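You operate a simulated robot arm through the tools that you are given. There is no shell and no other tool.

You are at the controls of a simulated robot arm. One attempt, no reset.

## Task
Rinse the dusty tall glass and pour about 150 ml of juice into it.
Fine: Rinse it under the tap till no dust shows, tip its water into the sink, stand it back and shut the tap. The juice comes from the plastic jug, which goes back to its spot. Glass and china break by a fall, a knock or a squeeze; drop, topple or crush nothing, tools too, nip no finger, spill no more than 8 ml a pour and 20 ml in all. Set down upright: tall glass, plastic jug.

Only the result counts: the job must be done as asked and must still hold three seconds after the hand-in. Knocking over, shifting, dropping, spilling or breaking anything else fails it.

## Robot
A 6-joint arm with a two-finger parallel gripper, fixed in place. Base frame: the origin is at the foot of the arm, x ahead of it, y to its left, z up; the work surface is at about z = 950. Readings come in mm, rad, newtons and seconds.
With the tool pointing down near the work surface it reaches from about 340 to 820 mm from the base axis. Its first joint turns from -2.897 to 2.897 rad. Payload 3.91 kg.
Tool frame: the origin (TCP) lies between the finger pads and is the grasp point; the fingertips stand 30 mm ahead of it; z points along the fingers, y is the line along which they close. Largest opening 110 mm; finger width 20, thickness 10; the body of the gripper, 48 by 112 mm, starts 55 mm behind the TCP.
Orientation is that of the tool frame in the base frame, as a unit quaternion [w, x, y, z]. With the fingers straight down and closing along the base's y, the tool's x points along the base's -x, its y along +y and its z along -z.

## Interface
- The arm moves only by the tool play_rows. Its argument "steps" is a list of rows, each a list of 7 numbers: the shift along the tool's x, y, z in units of 20 mm (1.0 is 20 mm), then the turn, a rotation vector about the tool's x, y, z in units of 5 degrees (1.0 is 5 degrees), then the closure in counts, from 0 (fully open) to 255 (shut). In form: [[x, y, z, wx, wy, wz, gripper], ...]. A call has 1 to 20 rows; each row shifts and turns the commanded pose from where the row before left it, along the tool's axes as they then stand. A call with a number of a shift or a turn outside -1 to 1 is refused whole. Rows are played at 5 a second. More than 50 mm and 0.15 rad between two rows, or a gripper value outside its range, and nothing of the call is played. A pose out of reach is approached as far as the arm can. The call stops where the force on the tool passes 40 N (or 10 N more than at its start, if that is more) or the arm is blocked; 0.2 s more then pass. Each finger travels about 45 mm/s and halts on what it meets, pressing with about 23 N; the grip force reading is that of the motor and also rises with nothing between the fingers. The clock runs only during rows and for 0.2 s after the last one: add rows that do not move to give the fingers time. It gives the time, the measured TCP pose, the force on the tool (base axes), the opening and the grip force at its end, in the units of the frame above (readings bear some noise), with the torque about the TCP (base axes, N m) and any sound that the robot's microphone picked up.
- Cameras (640 x 400 px; columns grow to the right, rows downward): "scene" is fixed at [218.8, 501, 1750.3]; the picture's right is [-0.78, -0.62, 0.00], its down [-0.62, 0.78, -0.10] and it looks along [0.06, -0.08, -0.99] (base axes); focal length 237 px, centre (320, 200). "wrist" rides on the gripper at [77, 7, -114] in the tool frame; the picture's right is [-0.09, 1.00, 0.00], its down [-0.80, -0.07, -0.59] and it looks along [-0.59, -0.05, 0.80] (tool axes); focal length 270 px, centre (320, 200). There is no depth. A picture from a camera that has moved, and an enlarged one, comes with that camera's place and axes in the base frame and with its lens.
- get_image(camera): a new picture of that camera. It takes no simulated time.
- slide_trunk(by): slides the trunk up (or, below 0, down) by that many mm; the arm rides with it, the base frame stays. It gives what a move gives, with no picture.
- enlarge(camera, box): a new picture of the part [left, top, right, bottom] of that camera's present view, enlarged. It takes no simulated time.
- close_job(): hands the job in; it is judged then, once.

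Places have to be worked out from the pictures, the camera data and where the tool is seen. Open the gripper and draw the arm clear of the work before you hand the job in, unless the task says otherwise.

The tools are called after "Call:" as a command line: name --pt "numbers of a row" for each row, then --argument value for the rest, lists and objects as JSON in quotes. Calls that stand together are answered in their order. play_rows: Moves the arm, as the interface text tells. Its arguments: {"type":"object","properties":{"steps":{"type":"array","items":{"type":"array","items":{"type":"number"}}}},"required":["steps"]} The other tools are called the same way: slide_trunk (by) slides the trunk up or down; get_image (camera) takes a picture; enlarge (camera, box) takes an enlarged picture of a part of a camera's view; close_job () hands the job in.

At the start:

```text
time: 0.0
position: [241.0, 356.0, 1358.6]
ee_rot: [0.0, 0.0, 1.0, 0.0]
contact_force: [-0.6, -0.7, -0.5]
ft_torque: [-0.02, -0.01, 0.02]
finger_gap: 109.8
grip_force: 0.0
trunk travel left (down, up): [-550.0, 60.0]
```

scene: 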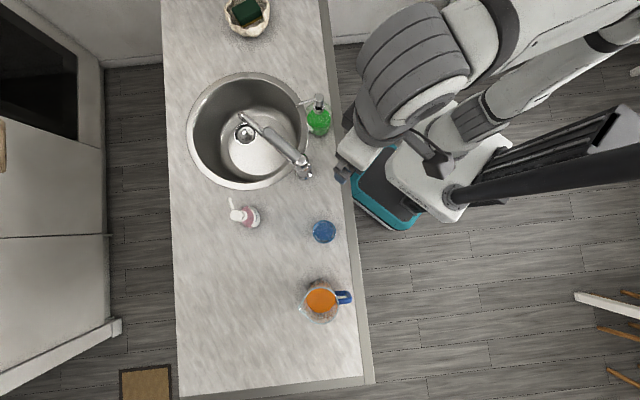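
wrist: 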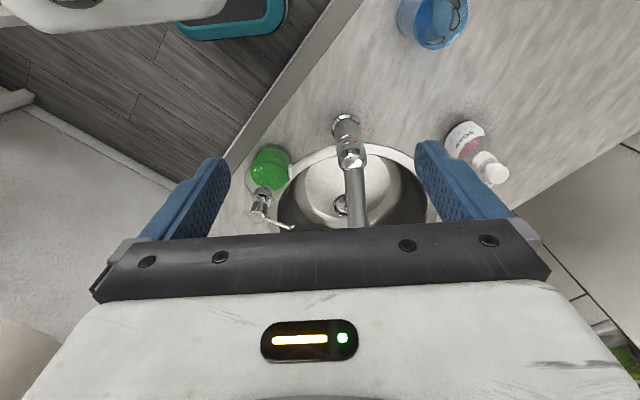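

I'll begin by looking closely at the scene to identify the objects; the blue-ish vessel and the jug with orange juice are on the counter, with the sink and tap further on.

Call:
enlarge --camera "scene" --box '[260, 200, 380, 340]'

Call:
enlarge --camera "scene" --box '[180, 60, 350, 240]'

Call:
enlarge --camera "wrist" --box '[220, 0, 540, 240]'

```text
2.86 times, centred on (320, 270) of scene
camera zoom: at [218.8, 501.0, 1750.3], right [-0.78, -0.62, 0.0], down [-0.62, 0.78, -0.1], along [0.06, -0.08, -0.99], focal length 678 px, centre (320, 0)
```

zoom: 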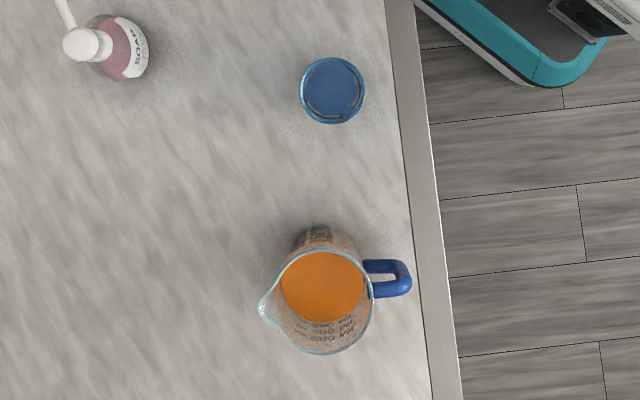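

```text
2.22 times, centred on (265, 150) of scene
camera zoom: at [218.8, 501.0, 1750.3], right [-0.78, -0.62, 0.0], down [-0.62, 0.78, -0.1], along [0.06, -0.08, -0.99], focal length 528 px, centre (442, 311)
```

zoom: 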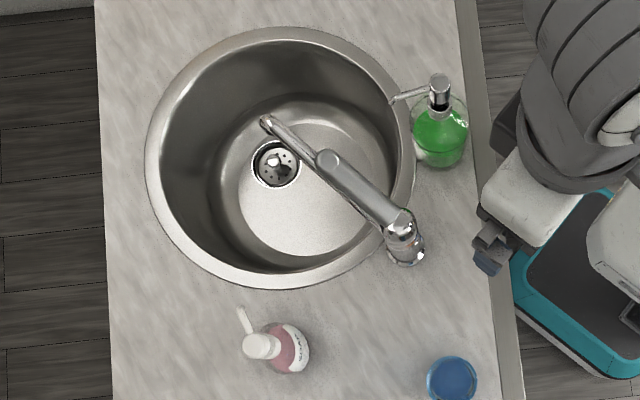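

```text
1.67 times, centred on (380, 120) of wrist
camera zoom: at [164.0, 362.6, 1475.0], right [0.09, 1.0, 0.0], down [0.8, -0.07, 0.59], along [0.59, -0.05, -0.8], focal length 450 px, centre (220, 333)
```

zoom: 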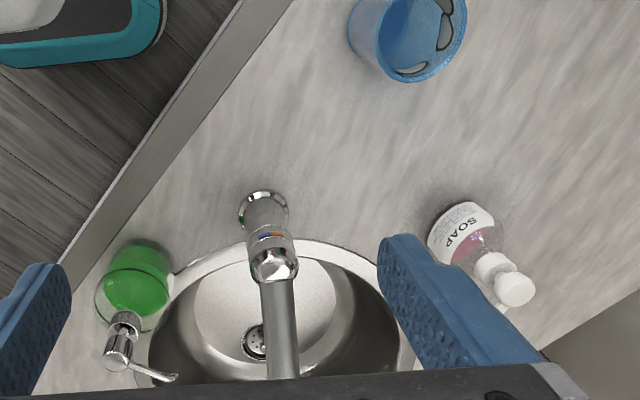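

The blue tumbler near (197, 511) looks like the tall glass, the jug is near (78, 675), and the tap spout runs along +x over the sink. I enlarge the tap and glass more in the wrist view.

Call:
enlarge --camera "wrist" --box '[300, 90, 420, 240]'

Call:
enlarge --camera "wrist" --box '[380, 0, 490, 70]'

Call:
enlarge --camera "scene" --box '[230, 100, 330, 190]'

Call:
enlarge --camera "scene" --box '[290, 270, 370, 335]'

Call:
enlarge --camera "scene" --box '[300, 210, 345, 250]'

```text
2.67 times, centred on (360, 165) of wrist
camera zoom: at [164.0, 362.6, 1475.0], right [0.09, 1.0, 0.0], down [0.8, -0.07, 0.59], along [0.59, -0.05, -0.8], focal length 721 px, centre (213, 293)
```

zoom: 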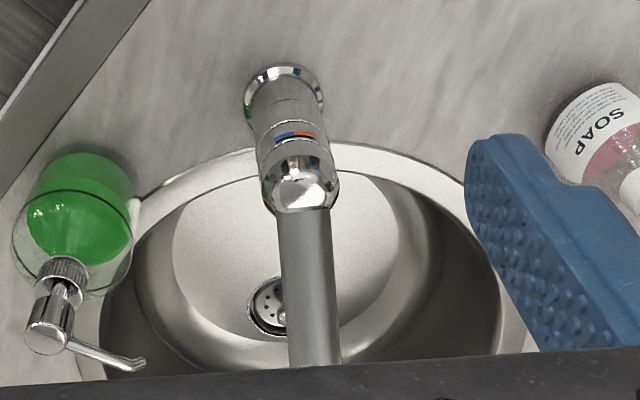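

```text
5.71 times, centred on (435, 35) of wrist
camera zoom: at [164.0, 362.6, 1475.0], right [0.09, 1.0, 0.0], down [0.8, -0.07, 0.59], along [0.59, -0.05, -0.8], focal length 1544 px, centre (-337, 1143)
```

zoom: 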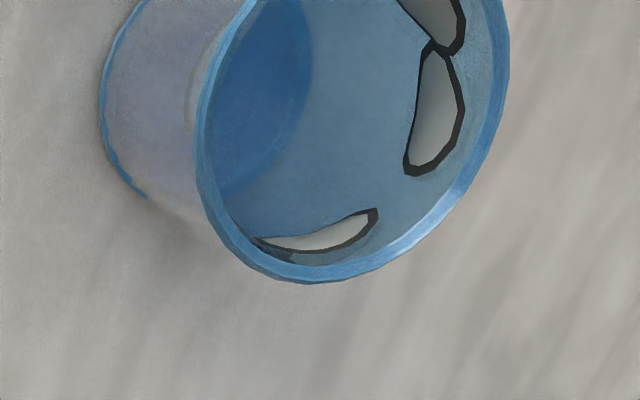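

```text
4.44 times, centred on (280, 145) of scene
camera zoom: at [218.8, 501.0, 1750.3], right [-0.78, -0.62, 0.0], down [-0.62, 0.78, -0.1], along [0.06, -0.08, -0.99], focal length 1055 px, centre (498, 444)
```

zoom: 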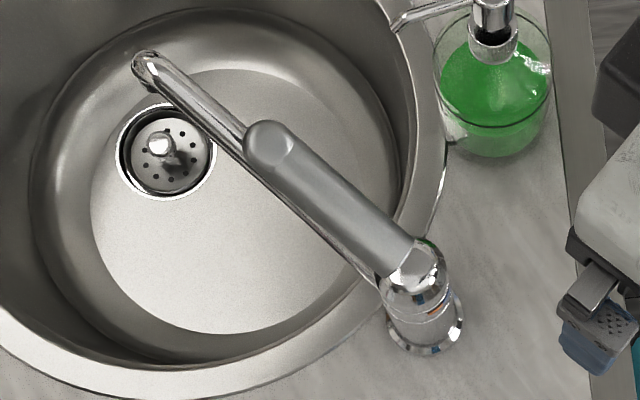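

```text
6.15 times, centred on (330, 302) of scene
camera zoom: at [218.8, 501.0, 1750.3], right [-0.78, -0.62, 0.0], down [-0.62, 0.78, -0.1], along [0.06, -0.08, -0.99], focal length 1461 px, centre (258, -431)
```

zoom: 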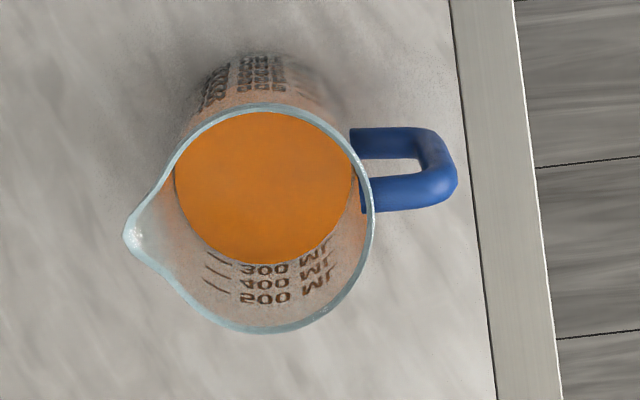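

```text
10.00 times, centred on (322, 230) of scene
camera zoom: at [218.8, 501.0, 1750.3], right [-0.78, -0.62, 0.0], down [-0.62, 0.78, -0.1], along [0.06, -0.08, -0.99], focal length 2374 px, centre (295, -100)
```

zoom: 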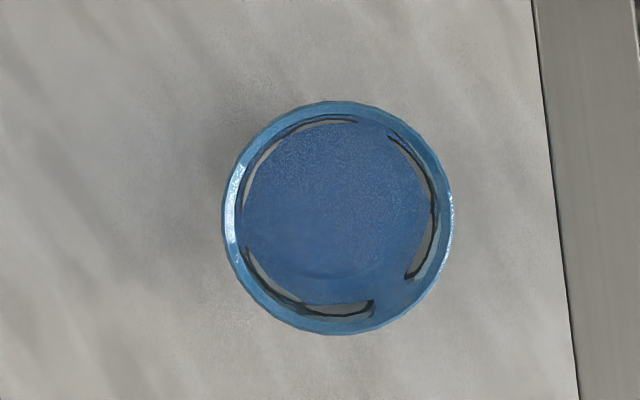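

The counter runs diagonally to the base axes; the tap is a lever mixer (lever lying above the spout along +x). I yaw the wrist to the left to see the glass and the jug from another angle.

Call:
play_rows --pt "0 0 -0.5 0 0 -1 0" --pt "0 0 -0.5 0 0 -1 0" --pt "0 0 -0.5 0 0 -1 0" --pt "0 0 -0.5 0 0 -1 0" --pt "0 0 0 0 0 -1 0" --pt "0 0 0 0 0 -1 0" --pt "0 0 0 0 0 -1 0" --pt "0 0 0 0 0 -1 0" --pt "0 0 0 0 0 -1 0" --pt "0 0 0 0 0 -1 0" --pt "0 0 0 0 0 -1 0" --pt "0 0 0 0 0 -1 0" --pt "0 0 0 0 0 -1 0" --pt "0 0 0 0 0 -1 0" --pt "0 0 0 0 0 -1 0" --pt "0 0 0 0 0 -1 0" --pt "0 0 0 0 0 0 0"

Call:
get_image --camera "wrist"

```text
time: 3.6
position: [240.6, 356.1, 1399.2]
ee_rot: [0.0, -0.643, 0.765, 0.0]
contact_force: [0.1, -0.8, -0.1]
ft_torque: [-0.01, -0.02, 0.02]
finger_gap: 109.9
grip_force: 0.1
trunk travel left (down, up): [-550.0, 60.0]
```

```text
taken
camera wrist: at [221.0, 281.2, 1515.0], right [-0.97, 0.26, 0.0], down [0.21, 0.78, 0.59], along [0.15, 0.57, -0.8], focal length 270 px, centre (320, 200)
```

wrist: 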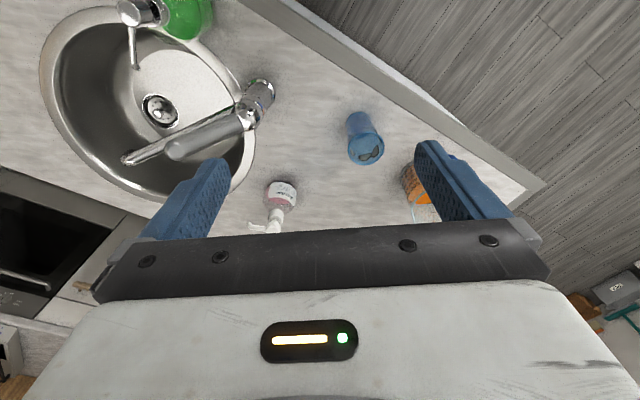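

This angle shows tap, glass and soap well. I enlarge the tap and the glass.

Call:
enlarge --camera "wrist" --box '[110, 60, 290, 180]'

Call:
enlarge --camera "wrist" --box '[320, 95, 410, 175]'

Call:
enlarge --camera "wrist" --box '[240, 160, 320, 240]'

```text
3.33 times, centred on (200, 120) of wrist
camera zoom: at [221.0, 281.2, 1515.0], right [-0.97, 0.26, 0.0], down [0.21, 0.78, 0.59], along [0.15, 0.57, -0.8], focal length 901 px, centre (720, 467)
```

zoom: 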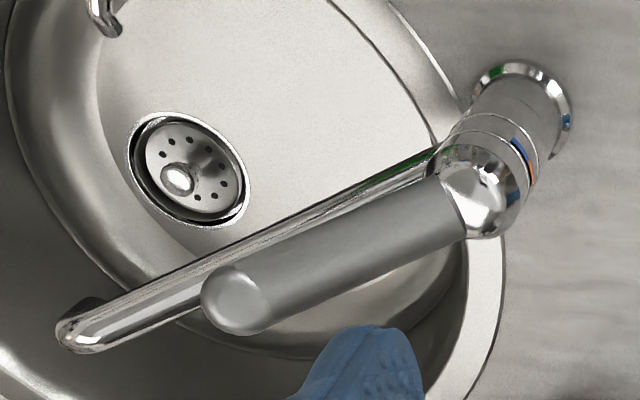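

```text
5.00 times, centred on (365, 135) of wrist
camera zoom: at [221.0, 281.2, 1515.0], right [-0.97, 0.26, 0.0], down [0.21, 0.78, 0.59], along [0.15, 0.57, -0.8], focal length 1351 px, centre (95, 525)
```

zoom: 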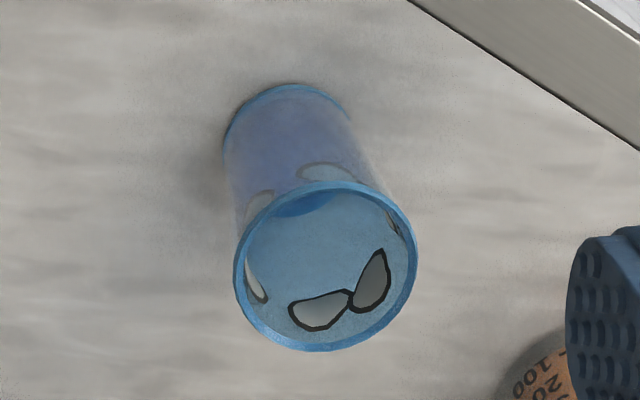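

```text
5.00 times, centred on (280, 200) of wrist
camera zoom: at [221.0, 281.2, 1515.0], right [-0.97, 0.26, 0.0], down [0.21, 0.78, 0.59], along [0.15, 0.57, -0.8], focal length 1351 px, centre (520, 200)
```

zoom: 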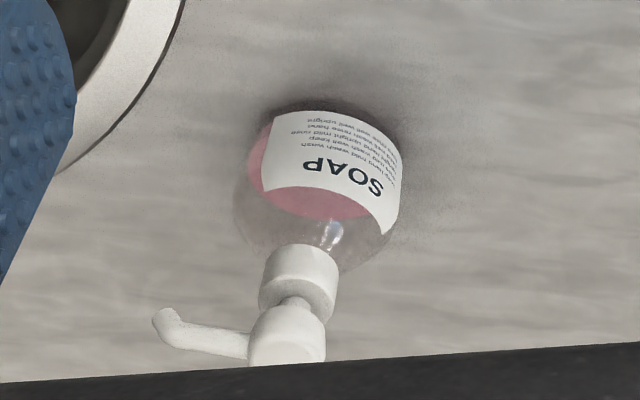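

Intersecting the two views: glass rim ≈ (195.5, 511, 1063) with ø67 mm, lever end ≈ (476, 400, 1145), spout tip ≈ (575, 403, 1123), sink centre ≈ (617, 408). Next I move toward the jug to see it and its handle.

Call:
play_rows --pt "-0.15 1 0.5 0 0 0 0" --pt "-0.15 1 0.5 0 0 0 0" --pt "-0.15 1 0.5 0 0 0 0" --pt "-0.15 1 0.5 0 0 0 0" --pt "-0.15 1 0.5 0 0 0 0" --pt "-0.15 1 0.5 0 0 0 0" --pt "0 1 0.5 0 0 0 0" --pt "0 0.3 0.5 0 0 -1 0" --pt "0 0 0 0 0 -1 0" --pt "0 0 0 0 0 0 0"

Call:
get_image --camera "wrist"

```text
time: 5.8
position: [100.7, 398.3, 1319.3]
ee_rot: [0.0, 0.708, -0.706, 0.0]
contact_force: [0.3, -0.4, -0.4]
ft_torque: [0.01, 0.0, 0.01]
finger_gap: 110.0
grip_force: 0.1
trunk travel left (down, up): [-550.0, 60.0]
```

```text
taken
camera wrist: at [93.1, 322.1, 1435.2], right [-1.0, 0.09, 0.0], down [0.07, 0.8, 0.59], along [0.05, 0.59, -0.8], focal length 270 px, centre (320, 200)
```

wrist: 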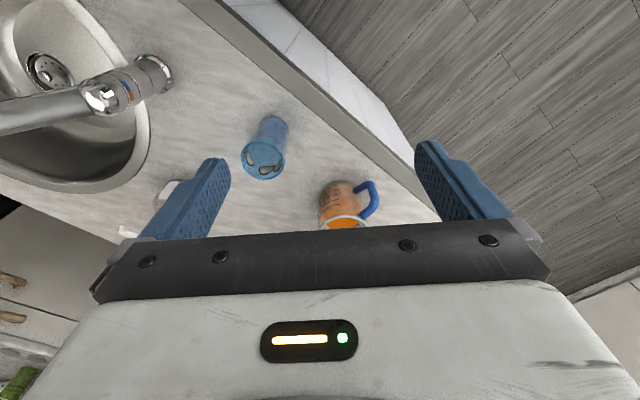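

Call:
enlarge --camera "wrist" --box '[300, 165, 400, 240]'

Call:
enlarge --camera "wrist" --box '[225, 105, 305, 190]'

```text
5.33 times, centred on (350, 202) of wrist
camera zoom: at [93.1, 322.1, 1435.2], right [-1.0, 0.09, 0.0], down [0.07, 0.8, 0.59], along [0.05, 0.59, -0.8], focal length 1442 px, centre (160, 187)
```

zoom: 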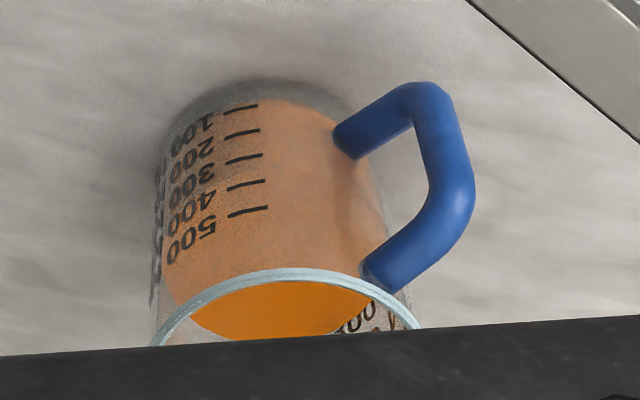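

```text
4.71 times, centred on (265, 148) of wrist
camera zoom: at [93.1, 322.1, 1435.2], right [-1.0, 0.09, 0.0], down [0.07, 0.8, 0.59], along [0.05, 0.59, -0.8], focal length 1272 px, centre (579, 447)
```

zoom: 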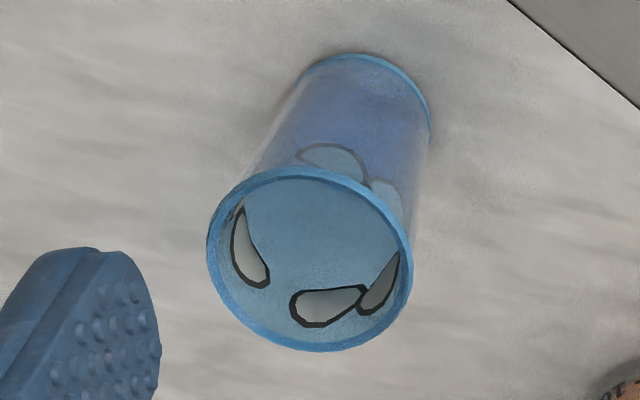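

Jug: rim z≈1070, centre ≈ (75, 671), juice below the 300 mark; handle bar vertical at ≈ (19, 614) from z≈998 to 1055. First I'll open the tap, so I yaw back to closing along y before moving above the lever.

Call:
play_rows --pt "0 0 0 0 0 1 0" --pt "0 0 0 0 0 1 0" --pt "0 0 0 0 0 1 0" --pt "0 0 0 0 0 1 0" --pt "0 0 0 0 0 1 0" --pt "0 0 0 0 0 1 0" --pt "0 0 0 0 0 1 0" --pt "0 0 0 0 0 1 0" --pt "0 0 0 0 0 1 0" --pt "0 0 0 0 0 1 0" --pt "0 0 0 0 0 1 0" --pt "0 0 0 0 0 1 0" --pt "0 0 0 0 0 1 0" --pt "0 0 0 0 0 1 0" --pt "0 0 0 0 0 1 0" --pt "0 0 0 0 0 1 0" --pt "0 0 0 0 0 1 0" --pt "0 0 0 0 0 1 0" --pt "0 0 0 0 0 0 0"

Call:
get_image --camera "wrist"

```text
time: 9.8
position: [100.7, 398.2, 1318.7]
ee_rot: [0.0, 0.001, 1.0, 0.0]
contact_force: [-0.6, 0.6, 0.8]
ft_torque: [0.0, 0.01, 0.01]
finger_gap: 110.2
grip_force: 0.0
trunk travel left (down, up): [-550.0, 60.0]
```

```text
taken
camera wrist: at [23.3, 405.6, 1435.2], right [0.09, 1.0, 0.0], down [0.8, -0.07, 0.59], along [0.59, -0.05, -0.8], focal length 270 px, centre (320, 200)
```

wrist: 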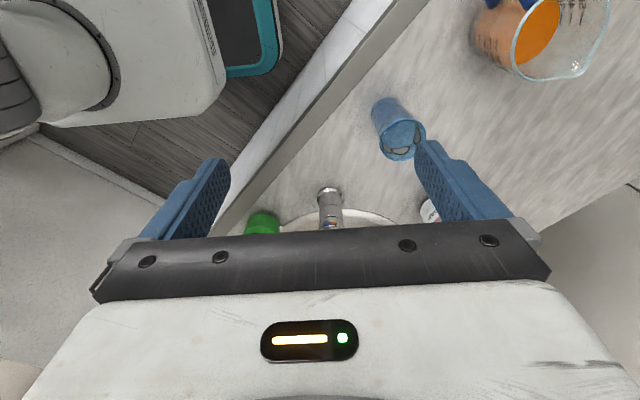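

The jug is in view here; I take an enlarged look to refine the jug and glass position.

Call:
enlarge --camera "wrist" --box '[450, 0, 620, 100]'

Call:
enlarge --camera "wrist" --box '[360, 80, 440, 170]'

```text
3.76 times, centred on (535, 50) of wrist
camera zoom: at [23.3, 405.6, 1435.2], right [0.09, 1.0, 0.0], down [0.8, -0.07, 0.59], along [0.59, -0.05, -0.8], focal length 1018 px, centre (-489, 765)
```

zoom: 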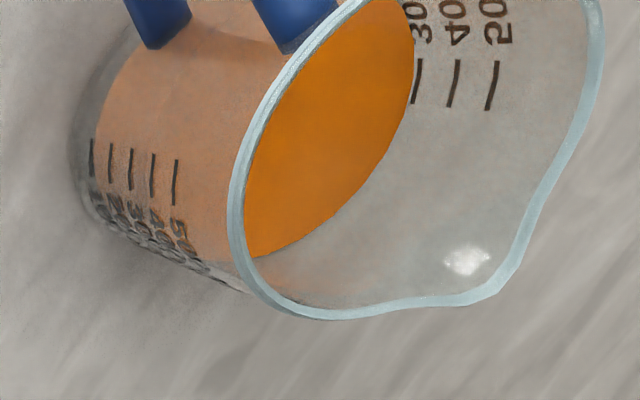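

```text
4.44 times, centred on (400, 125) of wrist
camera zoom: at [23.3, 405.6, 1435.2], right [0.09, 1.0, 0.0], down [0.8, -0.07, 0.59], along [0.59, -0.05, -0.8], focal length 1201 px, centre (-36, 533)
```

zoom: 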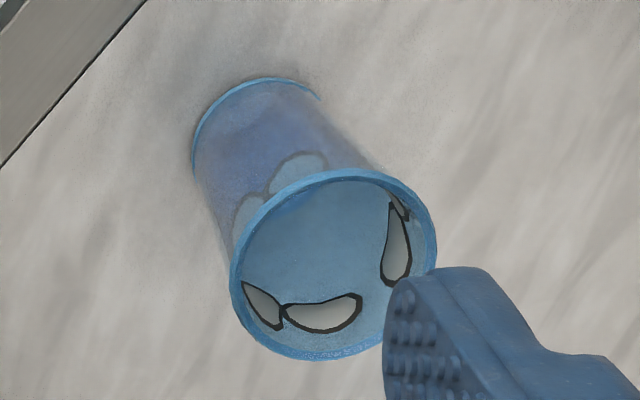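

Juice stands at the 300 ml mark; glass rim confirmed at (195.5, 511.5, ~1065). Now I move along +x to hover above the lever.

Call:
play_rows --pt "-0.95 0 0.1 0 0 0 0" --pt "-0.95 0 0.1 0 0 0 0" --pt "-0.95 0 0.1 0 0 0 0" --pt "-0.95 0 0.1 0 0 0 0" --pt "-0.95 0 0.1 0 0 0 0" --pt "-0.95 0 0.1 0 0 0 0" --pt "-0.95 0 0.1 0 0 0 0" --pt "-0.95 0 0.1 0 0 0 0" --pt "-0.95 0 0.1 0 0 0 0" --pt "-0.95 0 0.1 0 0 0 0" --pt "-0.95 0 0.1 0 0 0 0" --pt "-0.95 0 0.1 0 0 0 0" --pt "0 0 0 0 0 0 0"

Call:
get_image --camera "wrist"

Call:
get_image --camera "scene"

```text
time: 12.6
position: [329.0, 398.4, 1294.7]
ee_rot: [0.0, 0.0, 1.0, 0.001]
contact_force: [0.6, 0.5, 0.6]
ft_torque: [-0.01, -0.01, 0.0]
finger_gap: 109.9
grip_force: 0.2
trunk travel left (down, up): [-550.0, 60.0]
```

```text
taken
camera wrist: at [251.0, 405.7, 1411.2], right [0.09, 1.0, 0.0], down [0.8, -0.07, 0.59], along [0.59, -0.05, -0.8], focal length 270 px, centre (320, 200)
```

wrist: 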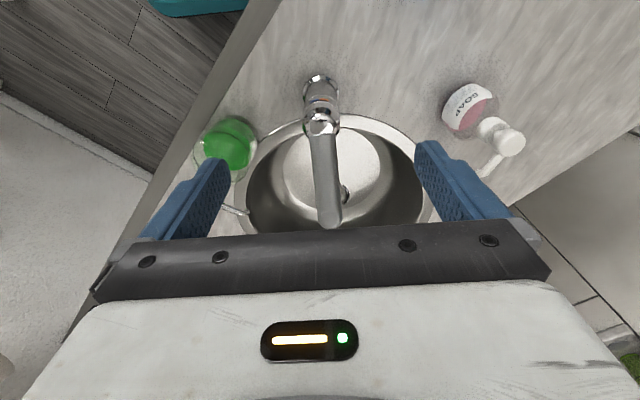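

```text
taken
```

scene: 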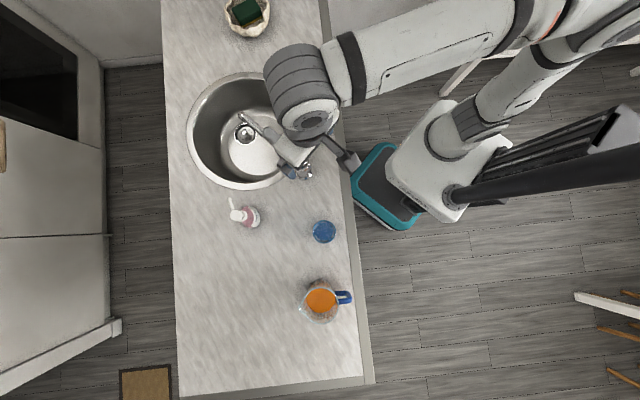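

Lever axis sits at y≈397 and its end at x≈480. I move above it to (455, 397, 1200) and check.

Call:
play_rows --pt "-0.9 0 0 0 0 0 0" --pt "-0.9 0 0.3 0 0 0 0" --pt "-0.9 0 0.7 0 0 0 0" --pt "-0.9 0 0.7 0 0 0 0" --pt "-0.9 0 0.7 0 0 0 0" --pt "-0.9 0 0.7 0 0 0 0" --pt "-0.9 -0.05 0.7 0 0 0 0" --pt "0 0 0.7 0 0 0 0" --pt "0 0 0 0 0 0 0"

Call:
get_image --camera "wrist"

Call:
enlarge --camera "scene" --box '[200, 80, 340, 200]'

```text
time: 14.6
position: [454.5, 396.8, 1206.0]
ee_rot: [-0.001, -0.001, 1.0, 0.0]
contact_force: [0.3, 0.1, -0.8]
ft_torque: [-0.01, 0.01, -0.01]
finger_gap: 109.8
grip_force: 0.0
trunk travel left (down, up): [-550.0, 60.0]
```

```text
taken
camera wrist: at [377.9, 404.5, 1321.2], right [0.09, 1.0, 0.0], down [0.8, -0.07, 0.59], along [0.59, -0.05, -0.8], focal length 270 px, centre (320, 200)
```

wrist: 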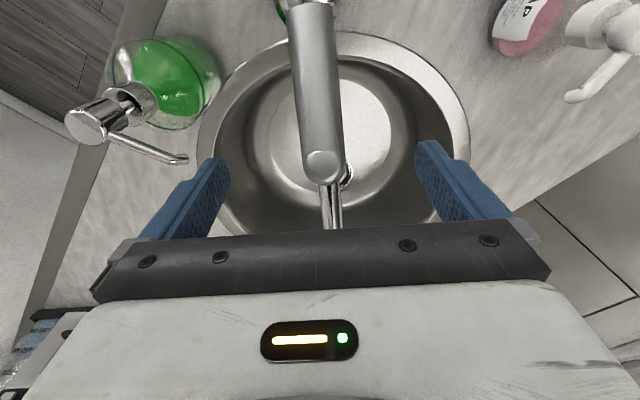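

```text
3.33 times, centred on (270, 140) of scene
camera zoom: at [218.8, 501.0, 1750.3], right [-0.78, -0.62, 0.0], down [-0.62, 0.78, -0.1], along [0.06, -0.08, -0.99], focal length 791 px, centre (487, 400)
```

zoom: 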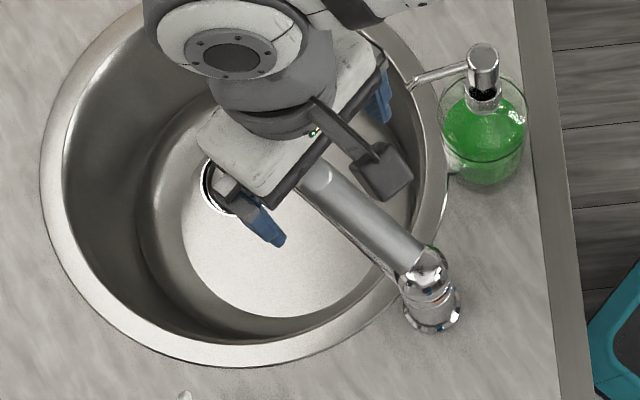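

The lever is centred on y≈397 between the fingers. I descend so the pads straddle it at z≈1135 and close.

Call:
play_rows --pt "0 0 0.8 0 0 0 0" --pt "0 0 0.8 0 0 0 0" --pt "0 0 0.8 0 0 0 0" --pt "0 0 0.8 0 0 0 0" --pt "0 0 0.35 0 0 0 0" --pt "0 0 0 0 0 0 120" --pt "0 0 0 0 0 0 120" --pt "0 0 0 0 0 0 120" --pt "0 0 0 0 0 0 255" --pt "0 0 0 0 0 0 255" --pt "0 0 0 0 0 0 255" --pt "0 0 0 0 0 0 255" --pt "0 0 0 0 0 0 255"

Call:
get_image --camera "wrist"

Call:
enlarge --camera "scene" --box '[200, 80, 340, 200]'

```text
time: 17.4
position: [455.6, 396.9, 1133.1]
ee_rot: [0.0, 0.0, 1.0, 0.001]
contact_force: [-0.1, -3.9, -1.8]
ft_torque: [-0.21, -0.1, 0.25]
finger_gap: 29.0
grip_force: 44.9
trunk travel left (down, up): [-550.0, 60.0]
```

```text
taken
camera wrist: at [377.4, 404.0, 1249.3], right [0.09, 1.0, 0.0], down [0.8, -0.07, 0.59], along [0.59, -0.05, -0.8], focal length 270 px, centre (320, 200)
```

wrist: 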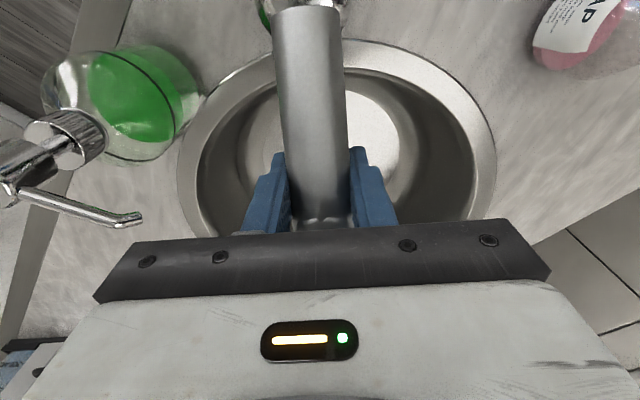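

```text
3.33 times, centred on (270, 140) of scene
camera zoom: at [218.8, 501.0, 1750.3], right [-0.78, -0.62, 0.0], down [-0.62, 0.78, -0.1], along [0.06, -0.08, -0.99], focal length 791 px, centre (487, 400)
```

zoom: 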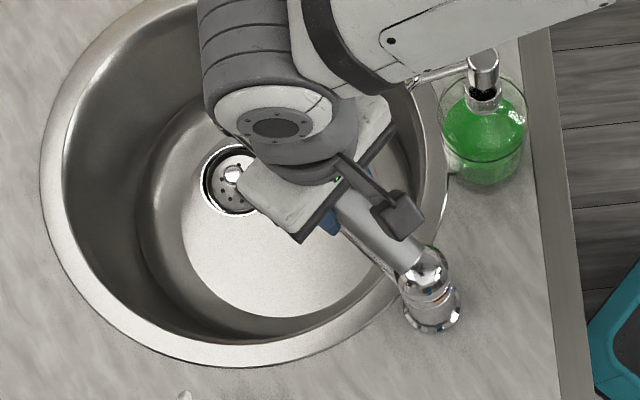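

The lever is gripped (29 mm wide, 45 N motor reading). Now I rotate it up about its pivot near (368, 397, 1085) by about 10° and listen.

Call:
play_rows --pt "0.111 0 -0.188 0 -0.5 0 255" --pt "0.111 0 -0.188 0 -0.5 0 255" --pt "0.111 0 -0.188 0 -0.5 0 255" --pt "0.111 0 -0.188 0 -0.5 0 255" --pt "0 0 0 0 0 0 255"

Call:
get_image --camera "wrist"

Call:
enlarge --camera "scene" --box '[200, 80, 340, 200]'

```text
time: 18.6
position: [444.8, 396.4, 1148.2]
ee_rot: [0.086, 0.001, 0.996, 0.0]
contact_force: [1.8, -8.3, -15.7]
ft_torque: [-0.23, -1.2, 0.57]
finger_gap: 29.2
grip_force: 45.3
trunk travel left (down, up): [-550.0, 60.0]
```

```text
taken
camera wrist: at [350.0, 404.0, 1248.2], right [0.09, 1.0, 0.01], down [0.69, -0.07, 0.72], along [0.72, -0.05, -0.69], focal length 270 px, centre (320, 200)
```

wrist: 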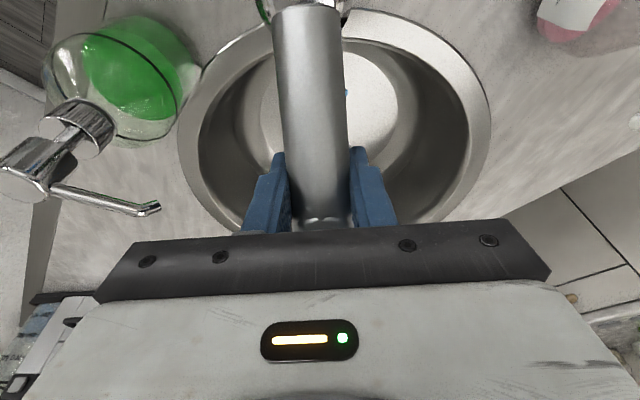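

```text
3.33 times, centred on (270, 140) of scene
camera zoom: at [218.8, 501.0, 1750.3], right [-0.78, -0.62, 0.0], down [-0.62, 0.78, -0.1], along [0.06, -0.08, -0.99], focal length 791 px, centre (487, 400)
```

zoom: 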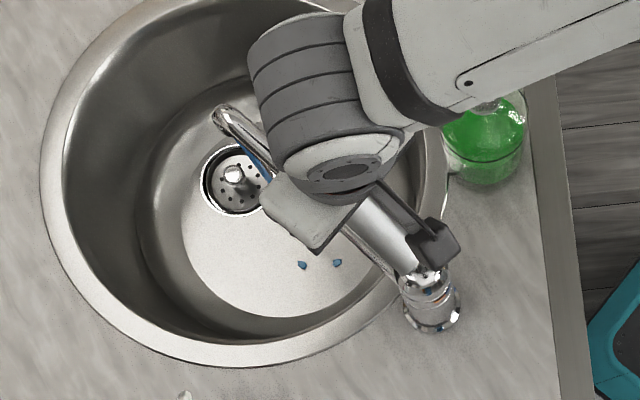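

Blue water appears under the spout, so the tap is opening. I hold a moment and look closer at the flow.

Call:
play_rows --pt "0 0 0 0 0 0 255" --pt "0 0 0 0 0 0 255" --pt "0 0 0 0 0 0 255"

Call:
enlarge --camera "scene" --box '[220, 90, 300, 160]'

Call:
enlarge --camera "wrist" --box '[180, 0, 480, 230]'

```text
time: 19.4
position: [445.4, 397.7, 1147.2]
ee_rot: [0.086, 0.0, 0.996, 0.0]
contact_force: [-1.1, -9.7, -17.9]
ft_torque: [-0.24, -1.13, 0.62]
finger_gap: 29.3
grip_force: 45.0
trunk travel left (down, up): [-550.0, 60.0]
```

```text
5.71 times, centred on (260, 125) of scene
camera zoom: at [218.8, 501.0, 1750.3], right [-0.78, -0.62, 0.0], down [-0.62, 0.78, -0.1], along [0.06, -0.08, -0.99], focal length 1357 px, centre (663, 629)
```

zoom: 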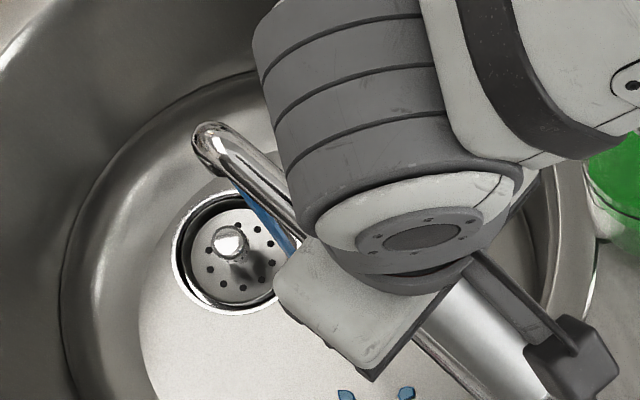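

```text
1.74 times, centred on (330, 115) of wrist
camera zoom: at [349.6, 404.1, 1248.8], right [0.09, 1.0, 0.01], down [0.69, -0.07, 0.72], along [0.72, -0.05, -0.69], focal length 470 px, centre (303, 348)
```

zoom: 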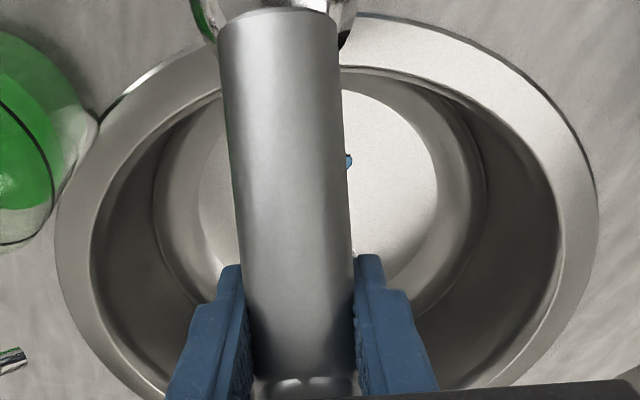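

A thin stream is falling from the spout tip. I open the fingers gently and see whether the lever and flow stay.

Call:
play_rows --pt "0 0 0 0 0 0 150" --pt "0 0 0 0 0 0 120" --pt "0 0 0 0 0 0 0" --pt "0 0 0 0 0 0 0" --pt "0 0 0 0 0 0 0" --pt "0 0 0 0 0 0 0" --pt "0 0 -0.8 0 0 0 0" --pt "0 0 -0.8 0 0 0 0" --pt "0 0 -0.8 0 0 0 0" --pt "0 0 -0.8 0 0 0 0" --pt "0 0 -0.8 0 0 0 0" --pt "0 0 0 0 0 0 0"

Call:
get_image --camera "wrist"

Call:
enlarge --camera "scene" --box '[200, 80, 340, 200]'

```text
time: 22.0
position: [431.0, 399.0, 1228.1]
ee_rot: [0.088, 0.0, 0.996, -0.001]
contact_force: [0.3, 0.0, -0.2]
ft_torque: [-0.01, -0.02, -0.04]
finger_gap: 110.0
grip_force: 0.0
trunk travel left (down, up): [-550.0, 60.0]
```

```text
taken
camera wrist: at [335.4, 404.7, 1328.2], right [0.09, 1.0, 0.02], down [0.69, -0.07, 0.72], along [0.72, -0.05, -0.69], focal length 270 px, centre (320, 200)
```

wrist: 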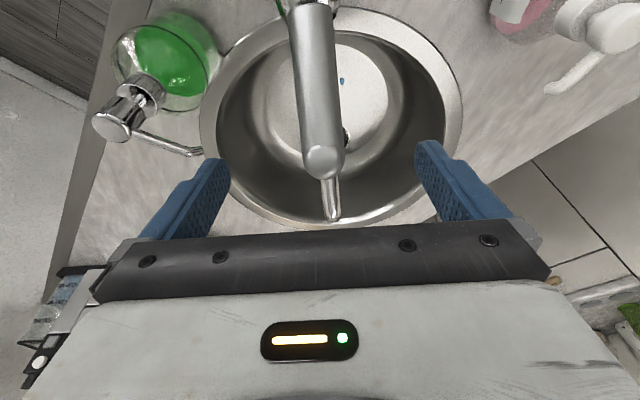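

```text
3.33 times, centred on (270, 140) of scene
camera zoom: at [218.8, 501.0, 1750.3], right [-0.78, -0.62, 0.0], down [-0.62, 0.78, -0.1], along [0.06, -0.08, -0.99], focal length 791 px, centre (487, 400)
```

zoom: 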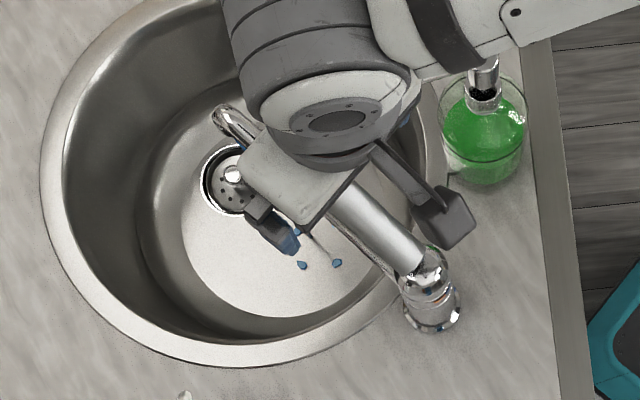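

The lever stayed up. I'll level the tool and yaw to face +y above everything, then check the stream with the arm out of the way.

Call:
play_rows --pt "0 0 -1 0 1 0 0" --pt "0 0 -1 0 1 0 0" --pt "0 0 -0.2 0 0 -1 0" --pt "0 0 -0.2 0 0 -1 0" --pt "0 0 -0.2 0 0 -1 0" --pt "0 0 -0.2 0 0 -1 0" --pt "0 0 -0.2 0 0 -1 0" --pt "0 0 0 0 0 -1 0" --pt "0 0 0 0 0 -1 0" --pt "0 0 0 0 0 -1 0" --pt "0 0 0 0 0 -1 0" --pt "0 0 0 0 0 -1 0" --pt "0 0 0 0 0 -1 0" --pt "0 0 0 0 0 -1 0" --pt "0 0 0 0 0 -1 0" --pt "0 0 0 0 0 -1 0" --pt "0 0 0 0 0 -1 0" --pt "0 0 0 0 0 -1 0" --pt "0 0 0 0 0 -1 0" --pt "0 0 0 0 0 -1 0"

Call:
enlarge --camera "scene" --box '[200, 80, 340, 200]'

Call:
get_image --camera "wrist"

```text
time: 26.2
position: [425.3, 397.0, 1287.2]
ee_rot: [0.0, 0.708, -0.706, 0.001]
contact_force: [-0.6, 1.0, 0.0]
ft_torque: [0.03, 0.03, 0.01]
finger_gap: 110.3
grip_force: 0.0
trunk travel left (down, up): [-550.0, 60.0]
```

```text
3.33 times, centred on (270, 140) of scene
camera zoom: at [218.8, 501.0, 1750.3], right [-0.78, -0.62, 0.0], down [-0.62, 0.78, -0.1], along [0.06, -0.08, -0.99], focal length 791 px, centre (487, 400)
```

zoom: 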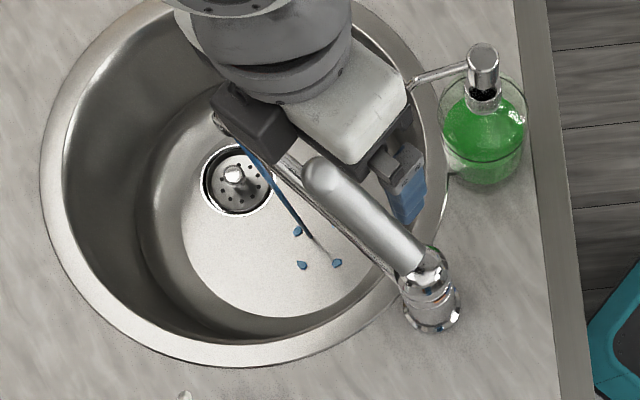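

```text
taken
camera wrist: at [418.8, 320.9, 1403.0], right [-1.0, 0.09, 0.0], down [0.07, 0.8, 0.59], along [0.05, 0.59, -0.8], focal length 270 px, centre (320, 200)
```

wrist: 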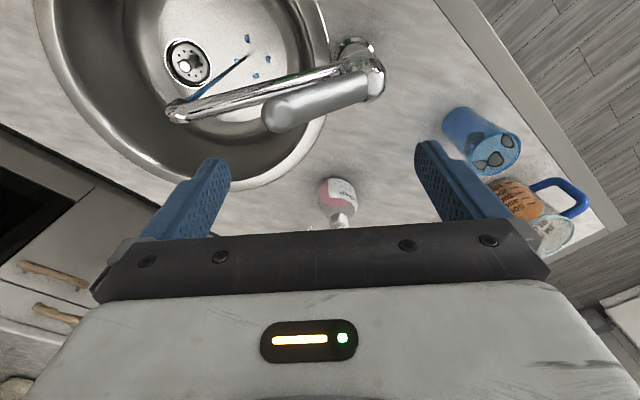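

The stream falls at about (577, 401), outlet near z≈1080. Now I pitch the tool to 35° below horizontal facing +y while moving over to x≈195 in line with the glass.

Call:
play_rows --pt "0 1 0 0 -1 0 0" --pt "0 1 0 0 -1 0 0" --pt "0 1 0 0 -1 0 0" --pt "0 1 0 0 -1 0 0" --pt "0 1 0 0 -1 0 0" --pt "0 1 0 0 -1 0 0" --pt "0 1 0 0 -1 0 0" --pt "0 1 0 0 -1 0 0" --pt "0 1 0 0 -1 0 0" --pt "0 1 0 0 -1 0 0" --pt "0 1 0 0 -1 0 0" --pt "0 0.49 0 0 0 0 0" --pt "0 0 0 0 0 0 0"

Call:
get_image --camera "wrist"

Call:
get_image --camera "scene"

```text
time: 29.0
position: [195.6, 397.5, 1288.6]
ee_rot: [-0.326, 0.628, -0.627, -0.327]
contact_force: [0.4, -0.3, 0.0]
ft_torque: [0.0, -0.03, 0.01]
finger_gap: 110.4
grip_force: 0.0
trunk travel left (down, up): [-550.0, 60.0]
```

```text
taken
camera wrist: at [188.9, 259.7, 1291.3], right [-1.0, 0.05, 0.07], down [0.07, -0.03, 1.0], along [0.05, 1.0, 0.02], focal length 270 px, centre (320, 200)
```

wrist: 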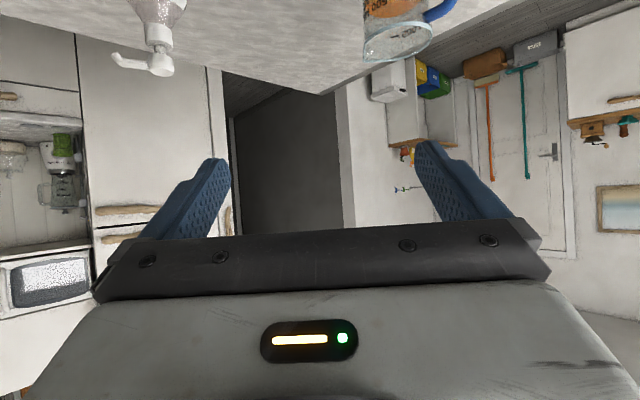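

```text
taken
```

scene: 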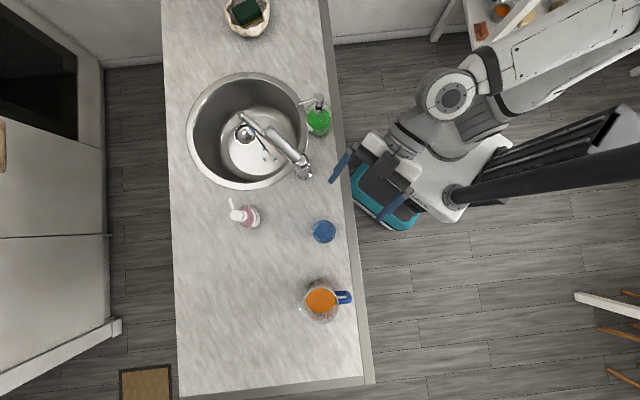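

Clear so far. I lower into line behind the glass at about (195.5, 400, 1087).

Call:
play_rows --pt "0.9 0 0.65 0 0 0 0" --pt "0.9 0 0.65 0 0 0 0" --pt "0.9 0 0.65 0 0 0 0" --pt "0.9 0 0.65 0 0 0 0" --pt "0.9 0 0.65 0 0 0 0" --pt "0.9 0 0.65 0 0 0 0" --pt "0.9 0 0.65 0 0 0 0" --pt "0.9 0 0.65 0 0 0 0" --pt "0.9 0 0.65 0 0 0 0" --pt "0 0 0 0 0 0 0"

Call:
get_image --camera "wrist"

Call:
enlarge --camera "scene" --box '[280, 120, 420, 260]'

```text
time: 31.2
position: [202.1, 410.8, 1092.0]
ee_rot: [-0.325, 0.628, -0.628, -0.326]
contact_force: [-0.1, -0.2, -0.5]
ft_torque: [0.01, 0.03, 0.0]
finger_gap: 109.6
grip_force: 0.1
out of reach, approached as far as the arm can: row 8, 9
trunk travel left (down, up): [-550.0, 60.0]
```

```text
taken
camera wrist: at [195.3, 273.7, 1096.0], right [-1.0, 0.05, 0.07], down [0.07, -0.03, 1.0], along [0.05, 1.0, 0.02], focal length 270 px, centre (320, 200)
```

wrist: 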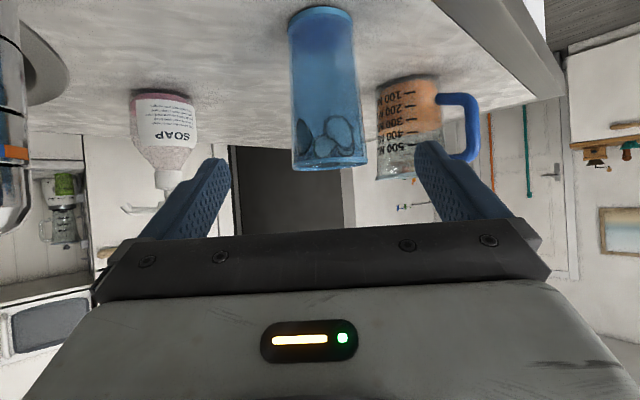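

```text
2.86 times, centred on (350, 190) of scene
camera zoom: at [218.8, 501.0, 1750.3], right [-0.78, -0.62, 0.0], down [-0.62, 0.78, -0.1], along [0.06, -0.08, -0.99], focal length 678 px, centre (234, 229)
```

zoom: 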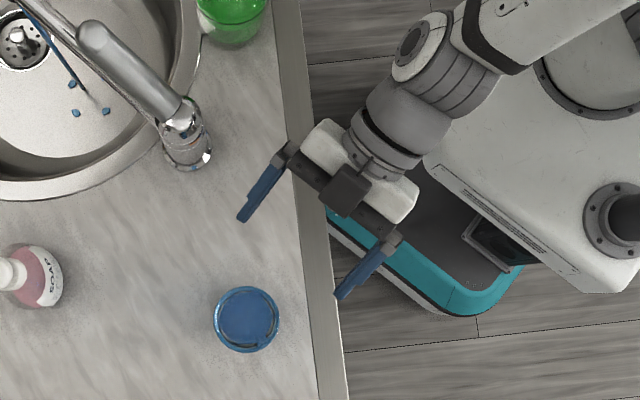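

The nearest reach is slightly limited here but the gripper is lined up with the glass (x≈195.6). I enlarge the glass to see the dust and shape.

Call:
enlarge --camera "wrist" --box '[260, 0, 460, 190]'

Call:
enlarge --camera "scene" --box '[300, 210, 345, 250]'

```text
2.11 times, centred on (360, 95) of wrist
camera zoom: at [195.3, 273.7, 1096.0], right [-1.0, 0.05, 0.07], down [0.07, -0.03, 1.0], along [0.05, 1.0, 0.02], focal length 569 px, centre (236, 421)
```

zoom: 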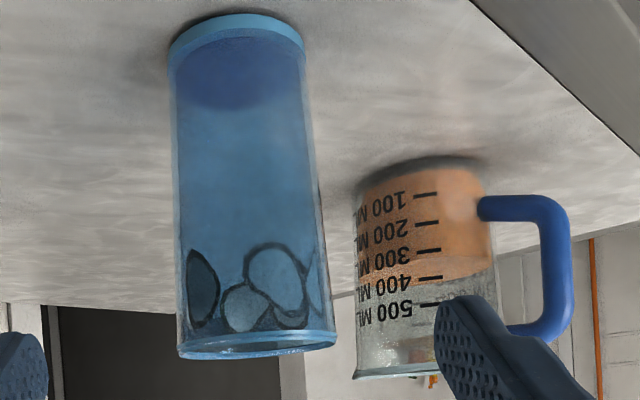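

```text
10.00 times, centred on (322, 230) of scene
camera zoom: at [218.8, 501.0, 1750.3], right [-0.78, -0.62, 0.0], down [-0.62, 0.78, -0.1], along [0.06, -0.08, -0.99], focal length 2374 px, centre (295, -100)
```

zoom: 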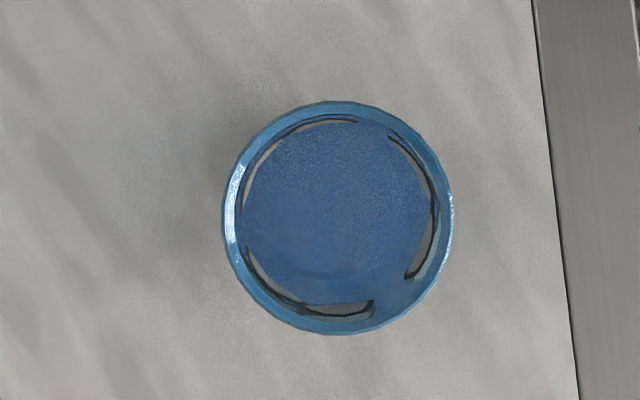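

The glass stands centred between the open fingers. I advance along the tool axis partway and read the pose.

Call:
play_rows --pt "0 0 0.8 0 0 0 0" --pt "0 0 0.8 0 0 0 0" --pt "0 0 0.8 0 0 0 0" --pt "0 0 0.8 0 0 0 0" --pt "0 0 0 0 0 0 0"

Call:
get_image --camera "wrist"

```text
time: 32.4
position: [201.4, 464.5, 1055.6]
ee_rot: [-0.326, 0.627, -0.627, -0.327]
contact_force: [-0.4, -0.1, 0.4]
ft_torque: [0.01, -0.02, 0.01]
finger_gap: 110.0
grip_force: 0.1
trunk travel left (down, up): [-550.0, 60.0]
```

```text
taken
camera wrist: at [195.1, 326.1, 1058.6], right [-1.0, 0.05, 0.07], down [0.07, -0.03, 1.0], along [0.05, 1.0, 0.02], focal length 270 px, centre (320, 200)
```

wrist: 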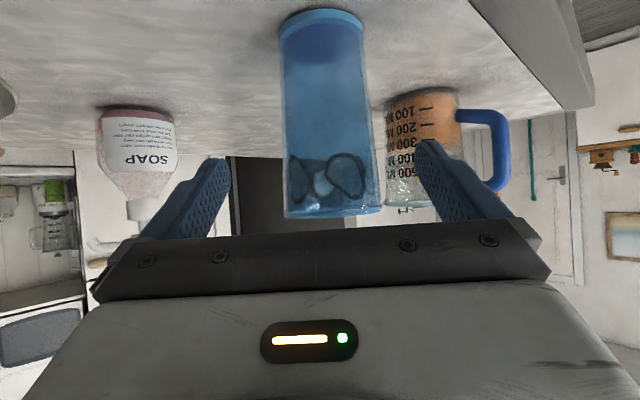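

The command now follows from the measured pose. I shift to line up and advance until the pads straddle the glass at mid-height (TCP ≈ 195.6, 502, 1012).

Call:
play_rows --pt "0.35 0.15 0 0 0 0 0" --pt "0.35 0.14 0 0 0 0 0" --pt "0 0 0.7 0 0 0 0" --pt "0 0 0.7 0 0 0 0" --pt "0 0 0.7 0 0 0 0" --pt "0 0 0.69 0 0 0 0" --pt "0 0 0 0 0 0 40" --pt "0 0 0 0 0 0 60" --pt "0 0 0 0 0 0 80" --pt "0 0 0 0 0 0 80"

Call:
get_image --camera "wrist"

Call:
enlarge --camera "scene" --box '[290, 190, 370, 260]'

```text
time: 34.6
position: [196.0, 501.6, 1011.1]
ee_rot: [0.327, -0.627, 0.627, 0.327]
contact_force: [-0.4, 0.7, 0.5]
ft_torque: [-0.05, 0.0, -0.03]
finger_gap: 75.7
grip_force: 0.1
trunk travel left (down, up): [-550.0, 60.0]
```

```text
taken
camera wrist: at [189.2, 363.4, 1015.4], right [-1.0, 0.05, 0.07], down [0.07, -0.03, 1.0], along [0.05, 1.0, 0.02], focal length 270 px, centre (320, 200)
```

wrist: 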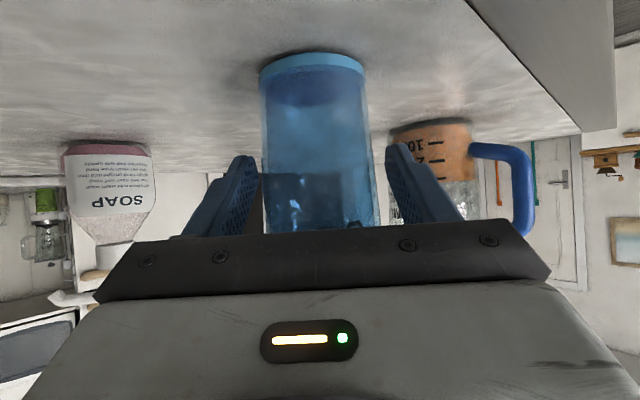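

```text
5.71 times, centred on (330, 225) of scene
camera zoom: at [218.8, 501.0, 1750.3], right [-0.78, -0.62, 0.0], down [-0.62, 0.78, -0.1], along [0.06, -0.08, -0.99], focal length 1357 px, centre (263, 57)
```

zoom: 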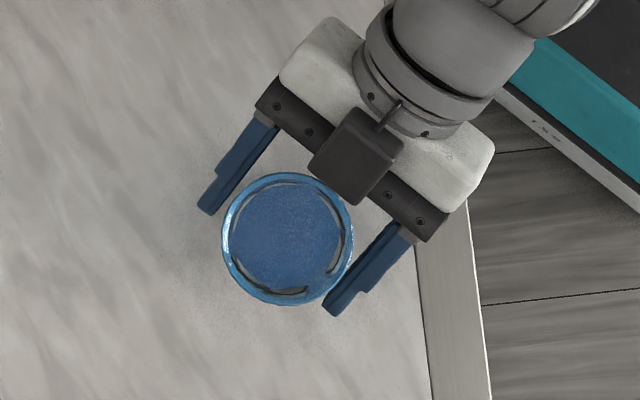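

Fingers are evenly spaced round the glass (gap 76 mm, linear with counts). I close slowly in small counts watching gap and grip force.

Call:
play_rows --pt "0 0 0 0 0 0 95" --pt "0 0 0 0 0 0 100" --pt "0 0 0 0 0 0 104" --pt "0 0 0 0 0 0 107" --pt "0 0 0 0 0 0 109" --pt "0 0 0 0 0 0 111" --pt "0 0 0 0 0 0 111"

```text
time: 36.2
position: [197.1, 502.0, 1011.6]
ee_rot: [-0.327, 0.627, -0.627, -0.326]
contact_force: [0.5, 0.4, 0.6]
ft_torque: [0.01, 0.01, -0.02]
finger_gap: 62.3
grip_force: 0.5
trunk travel left (down, up): [-550.0, 60.0]
```

Call:
play_rows --pt "0 0 0 0 0 0 113" --pt "0 0 0 0 0 0 115" --pt "0 0 0 0 0 0 117" --pt "0 0 0 0 0 0 117"

Call:
get_image --camera "wrist"

```text
time: 37.2
position: [195.8, 500.6, 1011.4]
ee_rot: [-0.326, 0.628, -0.627, -0.327]
contact_force: [1.3, -0.2, 0.0]
ft_torque: [-0.03, 0.01, -0.03]
finger_gap: 60.8
grip_force: 22.6
trunk travel left (down, up): [-550.0, 60.0]
```

```text
taken
camera wrist: at [189.3, 363.4, 1015.4], right [-1.0, 0.05, 0.07], down [0.07, -0.03, 1.0], along [0.05, 1.0, 0.02], focal length 270 px, centre (320, 200)
```

wrist: 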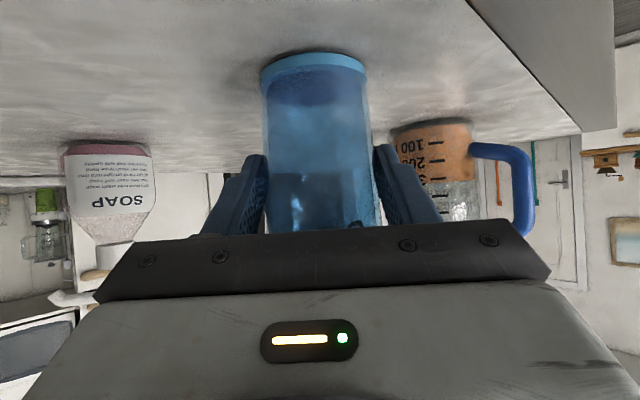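

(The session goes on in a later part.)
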